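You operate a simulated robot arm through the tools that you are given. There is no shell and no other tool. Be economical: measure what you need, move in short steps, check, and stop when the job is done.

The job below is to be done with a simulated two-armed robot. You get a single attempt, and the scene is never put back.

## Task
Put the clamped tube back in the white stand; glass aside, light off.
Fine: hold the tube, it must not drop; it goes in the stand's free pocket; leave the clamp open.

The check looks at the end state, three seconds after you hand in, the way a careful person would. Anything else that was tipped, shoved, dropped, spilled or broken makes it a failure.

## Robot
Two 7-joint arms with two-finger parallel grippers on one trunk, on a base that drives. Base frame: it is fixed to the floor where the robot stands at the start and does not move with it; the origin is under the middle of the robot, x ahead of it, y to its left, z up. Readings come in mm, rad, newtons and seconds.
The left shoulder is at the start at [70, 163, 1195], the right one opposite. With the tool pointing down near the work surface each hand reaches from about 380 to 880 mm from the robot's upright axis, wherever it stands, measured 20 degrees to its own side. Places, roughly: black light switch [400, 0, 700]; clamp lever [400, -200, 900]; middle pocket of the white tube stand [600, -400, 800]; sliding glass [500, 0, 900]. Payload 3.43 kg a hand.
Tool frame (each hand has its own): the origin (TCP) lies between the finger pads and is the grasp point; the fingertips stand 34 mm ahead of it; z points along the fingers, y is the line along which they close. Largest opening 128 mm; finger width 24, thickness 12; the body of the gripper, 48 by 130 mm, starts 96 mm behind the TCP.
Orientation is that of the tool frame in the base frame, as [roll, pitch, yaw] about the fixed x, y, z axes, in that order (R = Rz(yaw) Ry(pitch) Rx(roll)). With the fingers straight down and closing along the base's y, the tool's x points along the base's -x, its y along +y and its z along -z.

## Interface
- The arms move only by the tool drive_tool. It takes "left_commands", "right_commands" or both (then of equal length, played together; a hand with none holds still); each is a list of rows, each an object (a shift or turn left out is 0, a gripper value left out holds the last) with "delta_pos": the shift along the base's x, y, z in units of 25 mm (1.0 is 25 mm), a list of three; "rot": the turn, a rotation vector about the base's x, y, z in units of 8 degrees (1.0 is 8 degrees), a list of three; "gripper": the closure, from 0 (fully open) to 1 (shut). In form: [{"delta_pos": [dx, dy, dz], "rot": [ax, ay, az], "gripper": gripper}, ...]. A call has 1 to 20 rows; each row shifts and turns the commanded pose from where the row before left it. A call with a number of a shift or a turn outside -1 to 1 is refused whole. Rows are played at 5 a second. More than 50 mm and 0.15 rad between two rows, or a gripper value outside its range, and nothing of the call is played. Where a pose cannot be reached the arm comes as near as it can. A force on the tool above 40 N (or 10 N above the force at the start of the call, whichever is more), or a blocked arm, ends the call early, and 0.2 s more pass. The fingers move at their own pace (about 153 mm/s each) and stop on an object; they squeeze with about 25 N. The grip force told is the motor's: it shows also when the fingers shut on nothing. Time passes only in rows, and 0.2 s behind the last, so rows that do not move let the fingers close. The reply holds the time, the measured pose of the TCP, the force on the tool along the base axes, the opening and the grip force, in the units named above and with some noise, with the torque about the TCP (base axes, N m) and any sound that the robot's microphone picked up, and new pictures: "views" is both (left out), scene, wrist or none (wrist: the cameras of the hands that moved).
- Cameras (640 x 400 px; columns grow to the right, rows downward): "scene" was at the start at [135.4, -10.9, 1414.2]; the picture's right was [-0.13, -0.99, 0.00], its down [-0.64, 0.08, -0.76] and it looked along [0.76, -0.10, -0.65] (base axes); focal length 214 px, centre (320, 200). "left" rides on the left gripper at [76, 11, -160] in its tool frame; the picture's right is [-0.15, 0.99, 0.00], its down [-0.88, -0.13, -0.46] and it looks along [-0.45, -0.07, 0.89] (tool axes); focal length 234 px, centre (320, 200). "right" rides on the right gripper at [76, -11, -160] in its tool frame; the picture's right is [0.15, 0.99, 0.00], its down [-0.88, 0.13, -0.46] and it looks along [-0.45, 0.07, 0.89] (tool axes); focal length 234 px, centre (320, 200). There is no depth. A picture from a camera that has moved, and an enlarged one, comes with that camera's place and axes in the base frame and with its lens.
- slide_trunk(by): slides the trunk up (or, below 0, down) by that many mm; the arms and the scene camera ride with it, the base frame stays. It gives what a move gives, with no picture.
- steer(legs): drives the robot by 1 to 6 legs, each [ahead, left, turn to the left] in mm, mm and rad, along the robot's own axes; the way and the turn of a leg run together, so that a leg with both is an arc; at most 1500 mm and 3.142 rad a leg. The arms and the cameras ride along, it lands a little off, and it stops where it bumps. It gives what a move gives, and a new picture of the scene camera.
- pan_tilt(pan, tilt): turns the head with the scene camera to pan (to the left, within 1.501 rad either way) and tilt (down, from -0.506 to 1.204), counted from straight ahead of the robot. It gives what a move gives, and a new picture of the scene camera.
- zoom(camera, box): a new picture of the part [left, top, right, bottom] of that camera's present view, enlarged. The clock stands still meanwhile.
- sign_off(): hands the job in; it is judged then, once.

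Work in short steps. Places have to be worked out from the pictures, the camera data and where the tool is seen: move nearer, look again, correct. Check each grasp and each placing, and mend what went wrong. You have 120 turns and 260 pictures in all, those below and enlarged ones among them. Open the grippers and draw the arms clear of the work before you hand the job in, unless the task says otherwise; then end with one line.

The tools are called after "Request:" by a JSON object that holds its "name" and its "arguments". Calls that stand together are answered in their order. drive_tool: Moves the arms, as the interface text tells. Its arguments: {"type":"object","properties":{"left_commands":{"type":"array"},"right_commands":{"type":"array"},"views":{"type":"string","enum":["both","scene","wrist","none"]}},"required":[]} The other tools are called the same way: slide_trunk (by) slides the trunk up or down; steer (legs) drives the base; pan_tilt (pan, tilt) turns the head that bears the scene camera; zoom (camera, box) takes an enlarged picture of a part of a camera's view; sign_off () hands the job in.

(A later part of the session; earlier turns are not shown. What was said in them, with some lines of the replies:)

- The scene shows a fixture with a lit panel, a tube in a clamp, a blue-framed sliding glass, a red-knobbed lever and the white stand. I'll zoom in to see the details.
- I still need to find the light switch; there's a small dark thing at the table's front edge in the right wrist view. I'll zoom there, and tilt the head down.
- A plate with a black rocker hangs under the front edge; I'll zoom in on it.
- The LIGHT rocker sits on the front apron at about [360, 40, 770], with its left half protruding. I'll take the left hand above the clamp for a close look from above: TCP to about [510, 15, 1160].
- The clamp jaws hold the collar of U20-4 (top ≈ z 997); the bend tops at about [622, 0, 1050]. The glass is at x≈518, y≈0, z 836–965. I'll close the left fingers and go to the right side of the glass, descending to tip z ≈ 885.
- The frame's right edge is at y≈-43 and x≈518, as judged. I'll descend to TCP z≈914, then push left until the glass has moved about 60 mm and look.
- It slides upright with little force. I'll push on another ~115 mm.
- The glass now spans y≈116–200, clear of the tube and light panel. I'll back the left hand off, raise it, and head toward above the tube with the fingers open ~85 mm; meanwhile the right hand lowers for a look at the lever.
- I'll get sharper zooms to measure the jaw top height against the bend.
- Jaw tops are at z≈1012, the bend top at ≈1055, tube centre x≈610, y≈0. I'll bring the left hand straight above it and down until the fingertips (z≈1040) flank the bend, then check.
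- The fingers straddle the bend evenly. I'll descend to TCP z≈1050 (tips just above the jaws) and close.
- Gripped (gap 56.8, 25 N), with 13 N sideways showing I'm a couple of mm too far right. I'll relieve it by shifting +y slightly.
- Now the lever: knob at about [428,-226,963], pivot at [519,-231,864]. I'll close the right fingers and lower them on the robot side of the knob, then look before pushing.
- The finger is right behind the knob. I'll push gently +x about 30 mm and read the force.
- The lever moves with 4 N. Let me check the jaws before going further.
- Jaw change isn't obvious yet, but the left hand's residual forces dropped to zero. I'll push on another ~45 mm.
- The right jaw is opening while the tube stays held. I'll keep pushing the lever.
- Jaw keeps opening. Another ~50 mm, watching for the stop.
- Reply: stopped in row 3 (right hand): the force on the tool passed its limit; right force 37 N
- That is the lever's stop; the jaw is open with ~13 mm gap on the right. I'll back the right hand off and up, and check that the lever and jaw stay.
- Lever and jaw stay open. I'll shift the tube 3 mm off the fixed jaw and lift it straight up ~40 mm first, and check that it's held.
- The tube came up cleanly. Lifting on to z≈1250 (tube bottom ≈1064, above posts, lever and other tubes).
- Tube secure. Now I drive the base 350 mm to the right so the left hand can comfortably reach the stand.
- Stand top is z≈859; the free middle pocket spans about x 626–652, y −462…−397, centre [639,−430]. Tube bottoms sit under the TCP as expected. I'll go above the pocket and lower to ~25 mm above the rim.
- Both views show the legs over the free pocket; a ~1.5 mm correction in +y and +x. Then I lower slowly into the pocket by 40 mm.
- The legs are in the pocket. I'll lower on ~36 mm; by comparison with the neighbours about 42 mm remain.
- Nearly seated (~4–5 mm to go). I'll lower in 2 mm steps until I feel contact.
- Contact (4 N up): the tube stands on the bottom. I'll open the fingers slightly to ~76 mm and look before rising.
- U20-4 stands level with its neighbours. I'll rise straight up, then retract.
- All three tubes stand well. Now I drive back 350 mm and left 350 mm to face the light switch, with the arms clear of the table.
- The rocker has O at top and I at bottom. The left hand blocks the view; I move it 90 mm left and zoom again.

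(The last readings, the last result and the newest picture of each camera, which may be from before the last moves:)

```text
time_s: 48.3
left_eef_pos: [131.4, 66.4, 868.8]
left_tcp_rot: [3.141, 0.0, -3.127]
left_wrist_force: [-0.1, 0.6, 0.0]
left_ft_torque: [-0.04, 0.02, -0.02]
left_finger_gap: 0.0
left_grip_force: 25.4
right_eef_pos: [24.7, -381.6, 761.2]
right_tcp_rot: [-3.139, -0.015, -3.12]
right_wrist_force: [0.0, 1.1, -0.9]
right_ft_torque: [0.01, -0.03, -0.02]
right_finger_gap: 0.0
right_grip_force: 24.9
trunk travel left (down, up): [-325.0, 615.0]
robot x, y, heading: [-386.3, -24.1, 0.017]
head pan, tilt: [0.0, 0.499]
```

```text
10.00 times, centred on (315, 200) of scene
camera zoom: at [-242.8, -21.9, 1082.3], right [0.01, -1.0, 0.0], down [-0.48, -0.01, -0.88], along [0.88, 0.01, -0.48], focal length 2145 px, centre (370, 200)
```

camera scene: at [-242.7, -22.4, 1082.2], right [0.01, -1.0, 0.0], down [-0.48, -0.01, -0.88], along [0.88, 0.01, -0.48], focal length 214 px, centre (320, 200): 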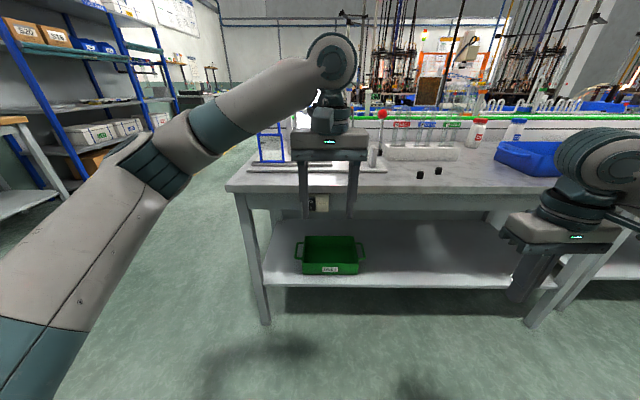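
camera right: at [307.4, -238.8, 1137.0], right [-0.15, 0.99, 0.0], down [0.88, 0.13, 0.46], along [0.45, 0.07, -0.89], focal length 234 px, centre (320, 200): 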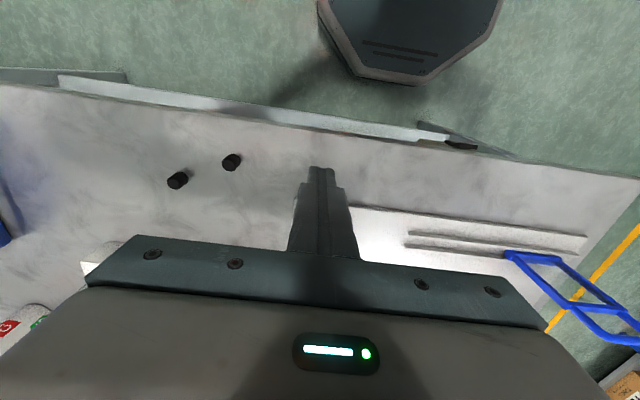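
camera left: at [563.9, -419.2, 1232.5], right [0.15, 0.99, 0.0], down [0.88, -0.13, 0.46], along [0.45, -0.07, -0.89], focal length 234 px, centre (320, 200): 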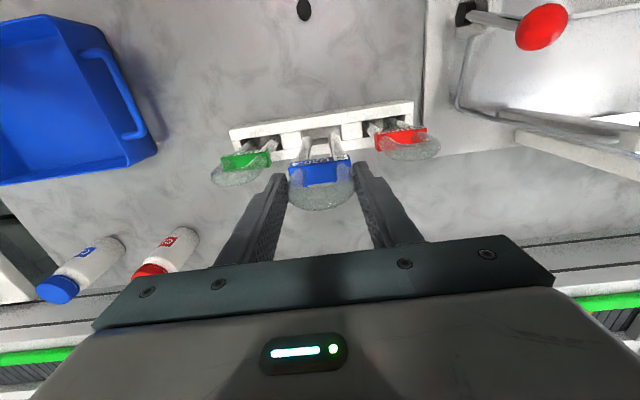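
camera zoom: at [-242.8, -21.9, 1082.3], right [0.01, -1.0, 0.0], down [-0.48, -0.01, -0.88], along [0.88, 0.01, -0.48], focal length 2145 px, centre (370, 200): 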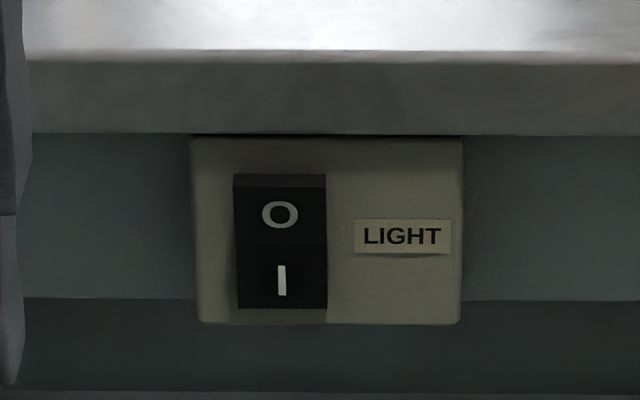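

The top (O) half protrudes, at about [362, 14, 747], under the slab's lip (z 775). I'll turn the left hand to point straight ahead (+x), so that the closed fingertips can press only the O half.

Request:
{"name": "drive_tool", "arguments": {"left_commands": [{"delta_pos": [0.3, 0, 0], "rot": [0, -0.94, 0]}, {"delta_pos": [0.3, 0, 0], "rot": [0, -0.94, 0]}, {"delta_pos": [0.3, 0, 0], "rot": [0, -0.94, 0]}, {"delta_pos": [0.3, 0, 0], "rot": [0, -0.94, 0]}, {"delta_pos": [0.3, 0, 0], "rot": [0, -0.94, 0]}, {"delta_pos": [0.3, 0, 0], "rot": [0, -0.94, 0]}, {"delta_pos": [0.3, 0, 0], "rot": [0, -0.94, 0]}, {"delta_pos": [0.3, 0, 0], "rot": [0, -0.94, 0]}, {"delta_pos": [0.3, 0, 0], "rot": [0, -0.94, 0]}, {"delta_pos": [0.3, 0, 0], "rot": [0, -0.94, 0]}, {"rot": [0, -0.94, 0]}, {"rot": [0, -0.91, 0]}, {}, {}], "views": "scene"}}

```text
time_s: 51.3
left_eef_pos: [205.6, 66.9, 868.9]
left_tcp_rot: [-1.56, 1.556, -1.561]
left_wrist_force: [0.7, 1.4, -0.1]
left_ft_torque: [-0.01, -0.03, -0.01]
left_finger_gap: 0.0
left_grip_force: 24.7
right_eef_pos: [24.9, -382.8, 760.2]
right_tcp_rot: [-3.14, -0.017, -3.12]
right_wrist_force: [0.2, 0.7, -0.5]
right_ft_torque: [0.03, -0.04, -0.02]
right_finger_gap: 0.0
right_grip_force: 24.7
trunk travel left (down, up): [-325.0, 615.0]
robot x, y, heading: [-382.4, -22.8, 0.013]
head pan, tilt: [0.0, 0.499]
camera scene: at [-242.7, -22.4, 1082.3], right [0.01, -1.0, 0.0], down [-0.48, -0.01, -0.88], along [0.88, 0.01, -0.48], focal length 214 px, centre (320, 200)
```

scene: 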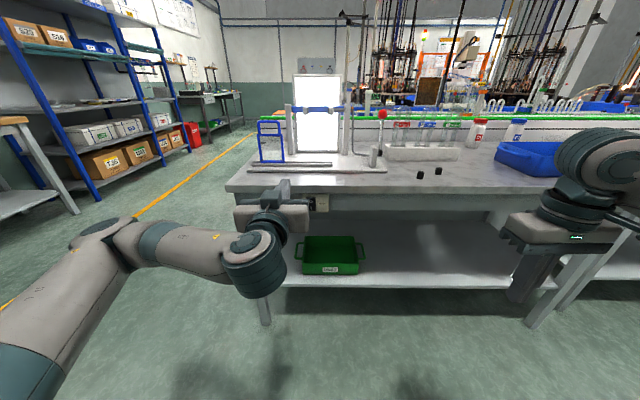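

The hand points forward. Now align in front of the O half: y→14, z→749, x→~285 (tips ~320).

Request:
{"name": "drive_tool", "arguments": {"left_commands": [{"delta_pos": [0, -0.4, -0.9]}, {"delta_pos": [0, -0.4, -0.9]}, {"delta_pos": [0, -0.4, -0.9]}, {"delta_pos": [0, -0.4, -0.9]}, {"delta_pos": [0, -0.4, -0.9]}, {"delta_pos": [0.6, -0.1, -0.3]}, {"delta_pos": [0.8, 0, 0]}, {"delta_pos": [0.8, 0, 0]}, {"delta_pos": [0.8, 0, 0]}, {}], "views": "both"}}

Request:
{"name": "zoom", "arguments": {"camera": "scene", "box": [265, 170, 365, 240]}}

```text
time_s: 53.5
left_eef_pos: [281.1, 16.7, 748.8]
left_tcp_rot: [-1.603, 1.557, -1.602]
left_wrist_force: [-0.3, 0.5, -0.5]
left_ft_torque: [-0.01, 0.0, 0.0]
left_finger_gap: 0.0
left_grip_force: 25.0
right_eef_pos: [25.1, -382.4, 761.5]
right_tcp_rot: [-3.14, -0.015, -3.12]
right_wrist_force: [-0.2, -0.1, -0.4]
right_ft_torque: [0.03, -0.01, 0.01]
right_finger_gap: 0.0
right_grip_force: 25.2
trunk travel left (down, up): [-325.0, 615.0]
robot x, y, heading: [-381.8, -24.0, 0.018]
head pan, tilt: [0.0, 0.499]
camera scene: at [-242.7, -22.4, 1082.3], right [0.01, -1.0, 0.0], down [-0.48, -0.01, -0.88], along [0.88, 0.01, -0.48], focal length 214 px, centre (320, 200)
camera left: at [121.6, 26.2, 672.6], right [0.0, 0.99, 0.13], down [-0.46, -0.12, 0.88], along [0.89, -0.06, 0.45], focal length 234 px, centre (320, 200)
```

scene: 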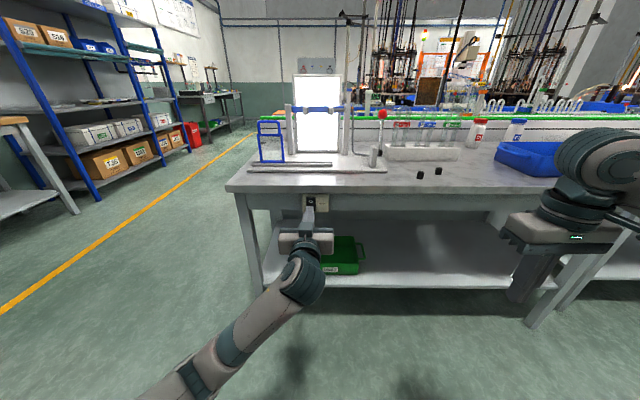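
left: 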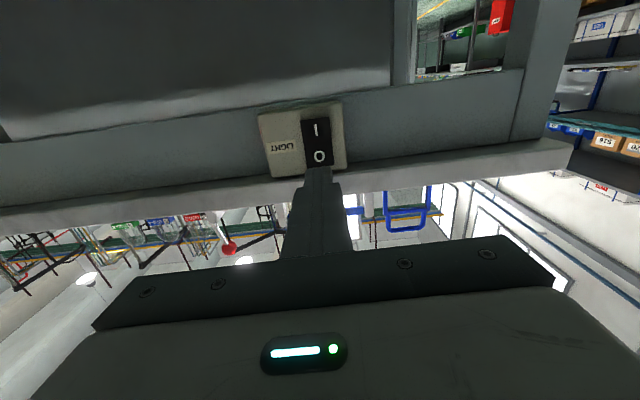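

```text
5.71 times, centred on (315, 205) of scene
camera zoom: at [-242.7, -22.4, 1082.3], right [0.01, -1.0, 0.0], down [-0.48, -0.01, -0.88], along [0.88, 0.01, -0.48], focal length 1226 px, centre (349, 171)
```

zoom: 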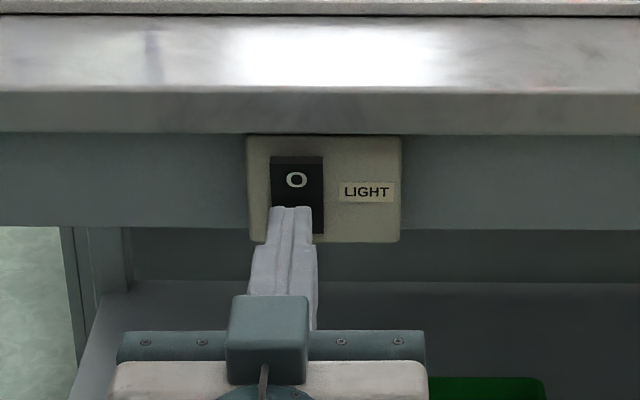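

Aligned with the O half (both cameras put it at y≈15, z≈745). I'll advance to contact and press gently.

Request:
{"name": "drive_tool", "arguments": {"left_commands": [{"delta_pos": [0.5, 0, 0]}, {"delta_pos": [0.5, 0, 0]}, {"delta_pos": [0.4, 0, 0]}, {"delta_pos": [0.3, 0, 0]}, {"delta_pos": [0.2, 0, 0]}], "views": "both"}}

Request:
{"name": "zoom", "arguments": {"camera": "scene", "box": [265, 170, 365, 240]}}

```text
time_s: 54.7
left_eef_pos: [327.8, 15.1, 749.0]
left_tcp_rot: [-1.585, 1.557, -1.585]
left_wrist_force: [-0.1, 0.6, 0.2]
left_ft_torque: [-0.02, -0.03, -0.03]
left_finger_gap: 0.2
left_grip_force: 24.4
right_eef_pos: [24.6, -382.3, 760.5]
right_tcp_rot: [-3.141, -0.016, -3.119]
right_wrist_force: [0.5, 0.6, -0.1]
right_ft_torque: [-0.01, 0.0, 0.06]
right_finger_gap: 0.0
right_grip_force: 25.2
trunk travel left (down, up): [-325.0, 615.0]
robot x, y, heading: [-383.9, -24.8, 0.016]
head pan, tilt: [0.0, 0.499]
camera scene: at [-242.7, -22.4, 1082.3], right [0.01, -1.0, 0.0], down [-0.48, -0.01, -0.88], along [0.88, 0.01, -0.48], focal length 214 px, centre (320, 200)
camera left: at [170.0, 25.6, 673.1], right [0.0, 0.99, 0.13], down [-0.46, -0.12, 0.88], along [0.89, -0.06, 0.45], focal length 234 px, centre (320, 200)
```

scene: 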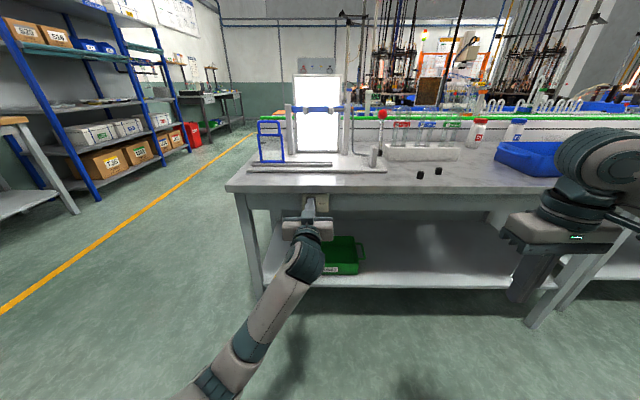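
left: 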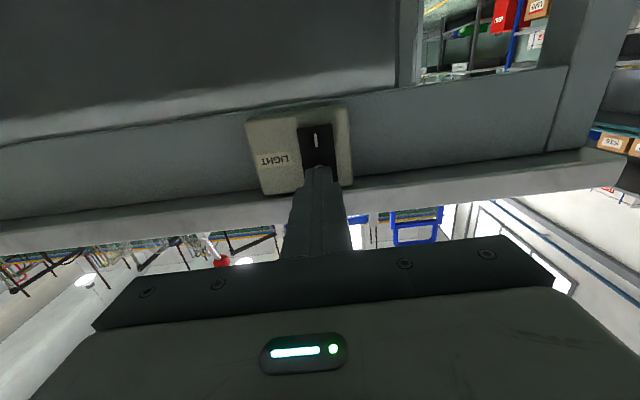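

```text
5.71 times, centred on (315, 205) of scene
camera zoom: at [-242.7, -22.4, 1082.3], right [0.01, -1.0, 0.0], down [-0.48, -0.01, -0.88], along [0.88, 0.01, -0.48], focal length 1226 px, centre (349, 171)
```

zoom: 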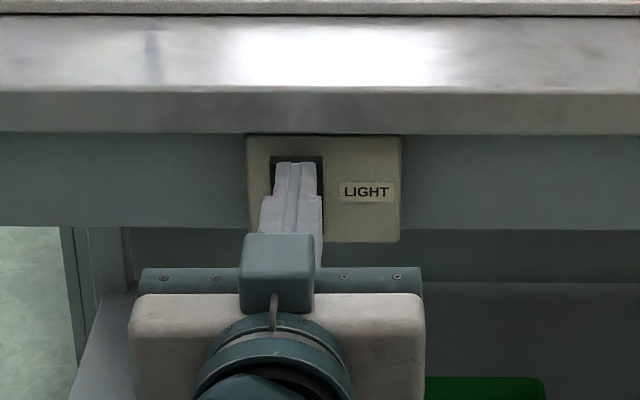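

No contact yet (tips at x≈362). Continue in small steps.

Request:
{"name": "drive_tool", "arguments": {"left_commands": [{"delta_pos": [0.15, 0, 0]}, {"delta_pos": [0.15, 0, 0]}, {"delta_pos": [0.15, 0, 0]}], "views": "scene"}}

```text
time_s: 55.4
left_eef_pos: [332.4, 14.7, 749.7]
left_tcp_rot: [-1.522, 1.556, -1.521]
left_wrist_force: [-14.7, 1.0, 2.9]
left_ft_torque: [-0.14, 0.1, 0.07]
left_finger_gap: 0.1
left_grip_force: 25.1
right_eef_pos: [24.4, -382.3, 761.1]
right_tcp_rot: [-3.138, -0.014, -3.117]
right_wrist_force: [0.1, -0.2, 0.3]
right_ft_torque: [0.02, -0.02, 0.02]
right_finger_gap: 0.0
right_grip_force: 25.3
trunk travel left (down, up): [-325.0, 615.0]
robot x, y, heading: [-388.6, -22.7, 0.01]
head pan, tilt: [0.0, 0.499]
heard: click
stopped in row 3 (left hand): the force on the tool passed its limit (the readings are from after the stop); the commanded pose is now the measured one
camera scene: at [-245.6, -21.9, 1082.6], right [0.01, -1.0, 0.0], down [-0.48, -0.01, -0.88], along [0.88, 0.01, -0.48], focal length 214 px, centre (320, 200)
```

scene: 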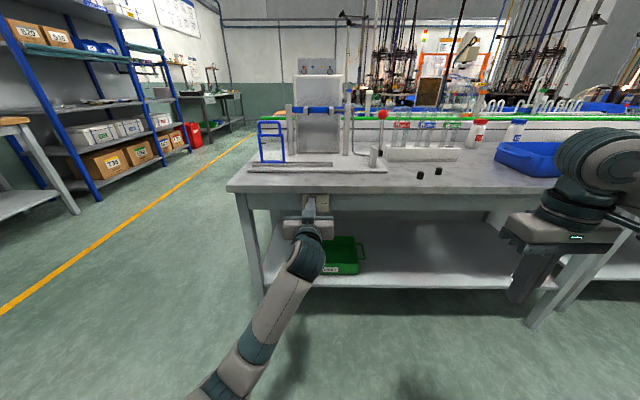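

Click heard and the panel is dark: the light is off. I'll draw the hand straight back, open both grippers, and check the whole scene.

Request:
{"name": "drive_tool", "arguments": {"left_commands": [{"delta_pos": [-0.5, 0, 0]}, {"delta_pos": [-1, 0, 0]}, {"delta_pos": [-1, 0, 0]}, {"delta_pos": [-1, 0, 0]}, {"delta_pos": [-1, 0, 0], "gripper": 0}, {"delta_pos": [0, 0.5, 0]}, {"delta_pos": [0, 0.5, 0]}], "right_commands": [{}, {}, {}, {}, {"gripper": 0}, {}, {}], "views": "scene"}}

Request:
{"name": "zoom", "arguments": {"camera": "scene", "box": [230, 60, 400, 230]}}

Request:
{"name": "zoom", "arguments": {"camera": "scene", "box": [365, 100, 475, 190]}}

```text
time_s: 57.2
left_eef_pos: [234.0, 61.2, 785.2]
left_tcp_rot: [0.544, 1.466, 0.573]
left_wrist_force: [-0.8, 0.1, -0.1]
left_ft_torque: [0.02, -0.01, -0.01]
left_finger_gap: 128.0
left_grip_force: 0.0
right_eef_pos: [23.4, -383.0, 760.6]
right_tcp_rot: [-3.139, -0.015, -3.118]
right_wrist_force: [0.0, -0.9, -0.3]
right_ft_torque: [0.02, -0.01, 0.0]
right_finger_gap: 127.9
right_grip_force: 0.1
trunk travel left (down, up): [-325.0, 615.0]
robot x, y, heading: [-385.8, -25.1, 0.015]
head pan, tilt: [0.0, 0.499]
stopped in row 7 (left hand): the arm was blocked; the commanded pose is now the measured one
camera scene: at [-243.5, -22.1, 1082.3], right [0.01, -1.0, 0.0], down [-0.48, -0.01, -0.88], along [0.88, 0.01, -0.48], focal length 214 px, centre (320, 200)
```

scene: 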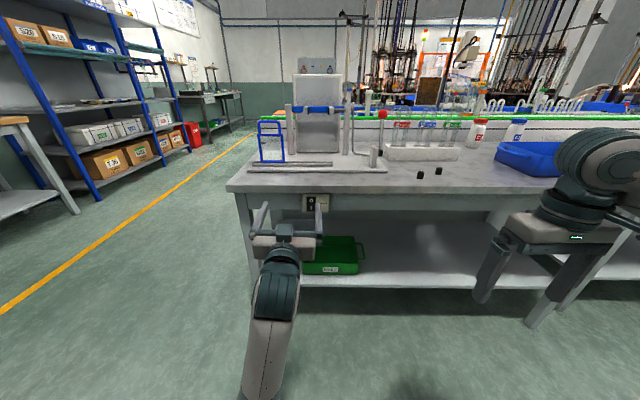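

```text
2.35 times, centred on (315, 145) of scene
camera zoom: at [-243.5, -22.1, 1082.3], right [0.01, -1.0, 0.0], down [-0.48, -0.01, -0.88], along [0.88, 0.01, -0.48], focal length 505 px, centre (332, 329)
```

zoom: 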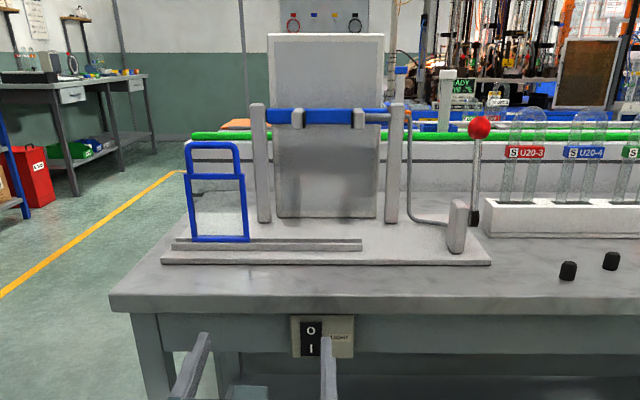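

```text
4.44 times, centred on (420, 145) of scene
camera zoom: at [-243.5, -22.1, 1082.3], right [0.01, -1.0, 0.0], down [-0.48, -0.01, -0.88], along [0.88, 0.01, -0.48], focal length 953 px, centre (-124, 444)
```

zoom: 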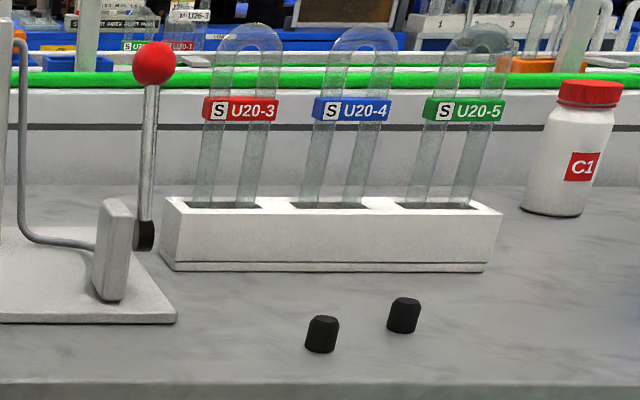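

All is as wanted: U20-4 in the middle pocket, glass at the left end of its rail, light off, clamp lever open. I'll drive the robot back 200 mm to clear the work and look once more.

Request:
{"name": "steer", "arguments": {"legs": [[-200, 0, 0]]}}

Request:
{"name": "zoom", "arguments": {"camera": "scene", "box": [230, 80, 490, 240]}}

```text
time_s: 58.8
left_eef_pos: [32.8, 57.9, 785.1]
left_tcp_rot: [0.541, 1.467, 0.571]
left_wrist_force: [0.6, -0.1, -0.1]
left_ft_torque: [-0.02, -0.02, 0.0]
left_finger_gap: 127.9
left_grip_force: 0.0
right_eef_pos: [-177.1, -385.0, 761.9]
right_tcp_rot: [-3.14, -0.014, -3.121]
right_wrist_force: [-0.7, -0.6, -0.3]
right_ft_torque: [-0.02, -0.01, 0.02]
right_finger_gap: 128.1
right_grip_force: 0.0
trunk travel left (down, up): [-325.0, 615.0]
robot x, y, heading: [-588.2, -25.5, 0.012]
head pan, tilt: [0.0, 0.499]
camera scene: at [-445.2, -25.0, 1082.4], right [0.01, -1.0, 0.0], down [-0.48, -0.01, -0.88], along [0.88, 0.01, -0.48], focal length 214 px, centre (320, 200)
```

scene: 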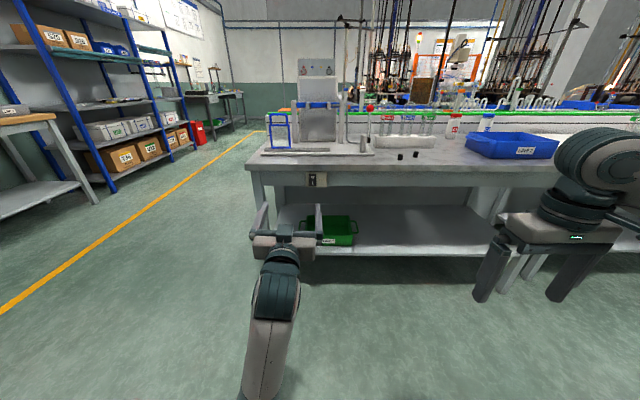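

```text
2.46 times, centred on (360, 160) of scene
camera zoom: at [-445.2, -25.0, 1082.4], right [0.01, -1.0, 0.0], down [-0.48, -0.01, -0.88], along [0.88, 0.01, -0.48], focal length 528 px, centre (222, 298)
```

zoom: 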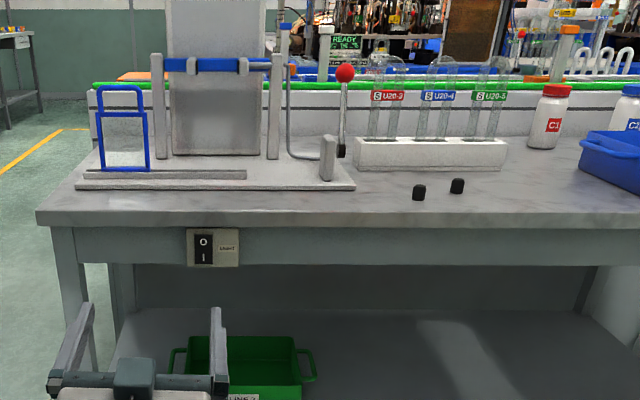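

Everything is in its final state and the arms are clear, so I'm handing in.

Request:
{"name": "sign_off", "arguments": {}}

```text
The job is handed in.
```

Tube U20-4 is in the stand's middle pocket, the glass is slid aside to the left, the clamp is open and the light is off. Nothing else was moved, and the job is handed in.
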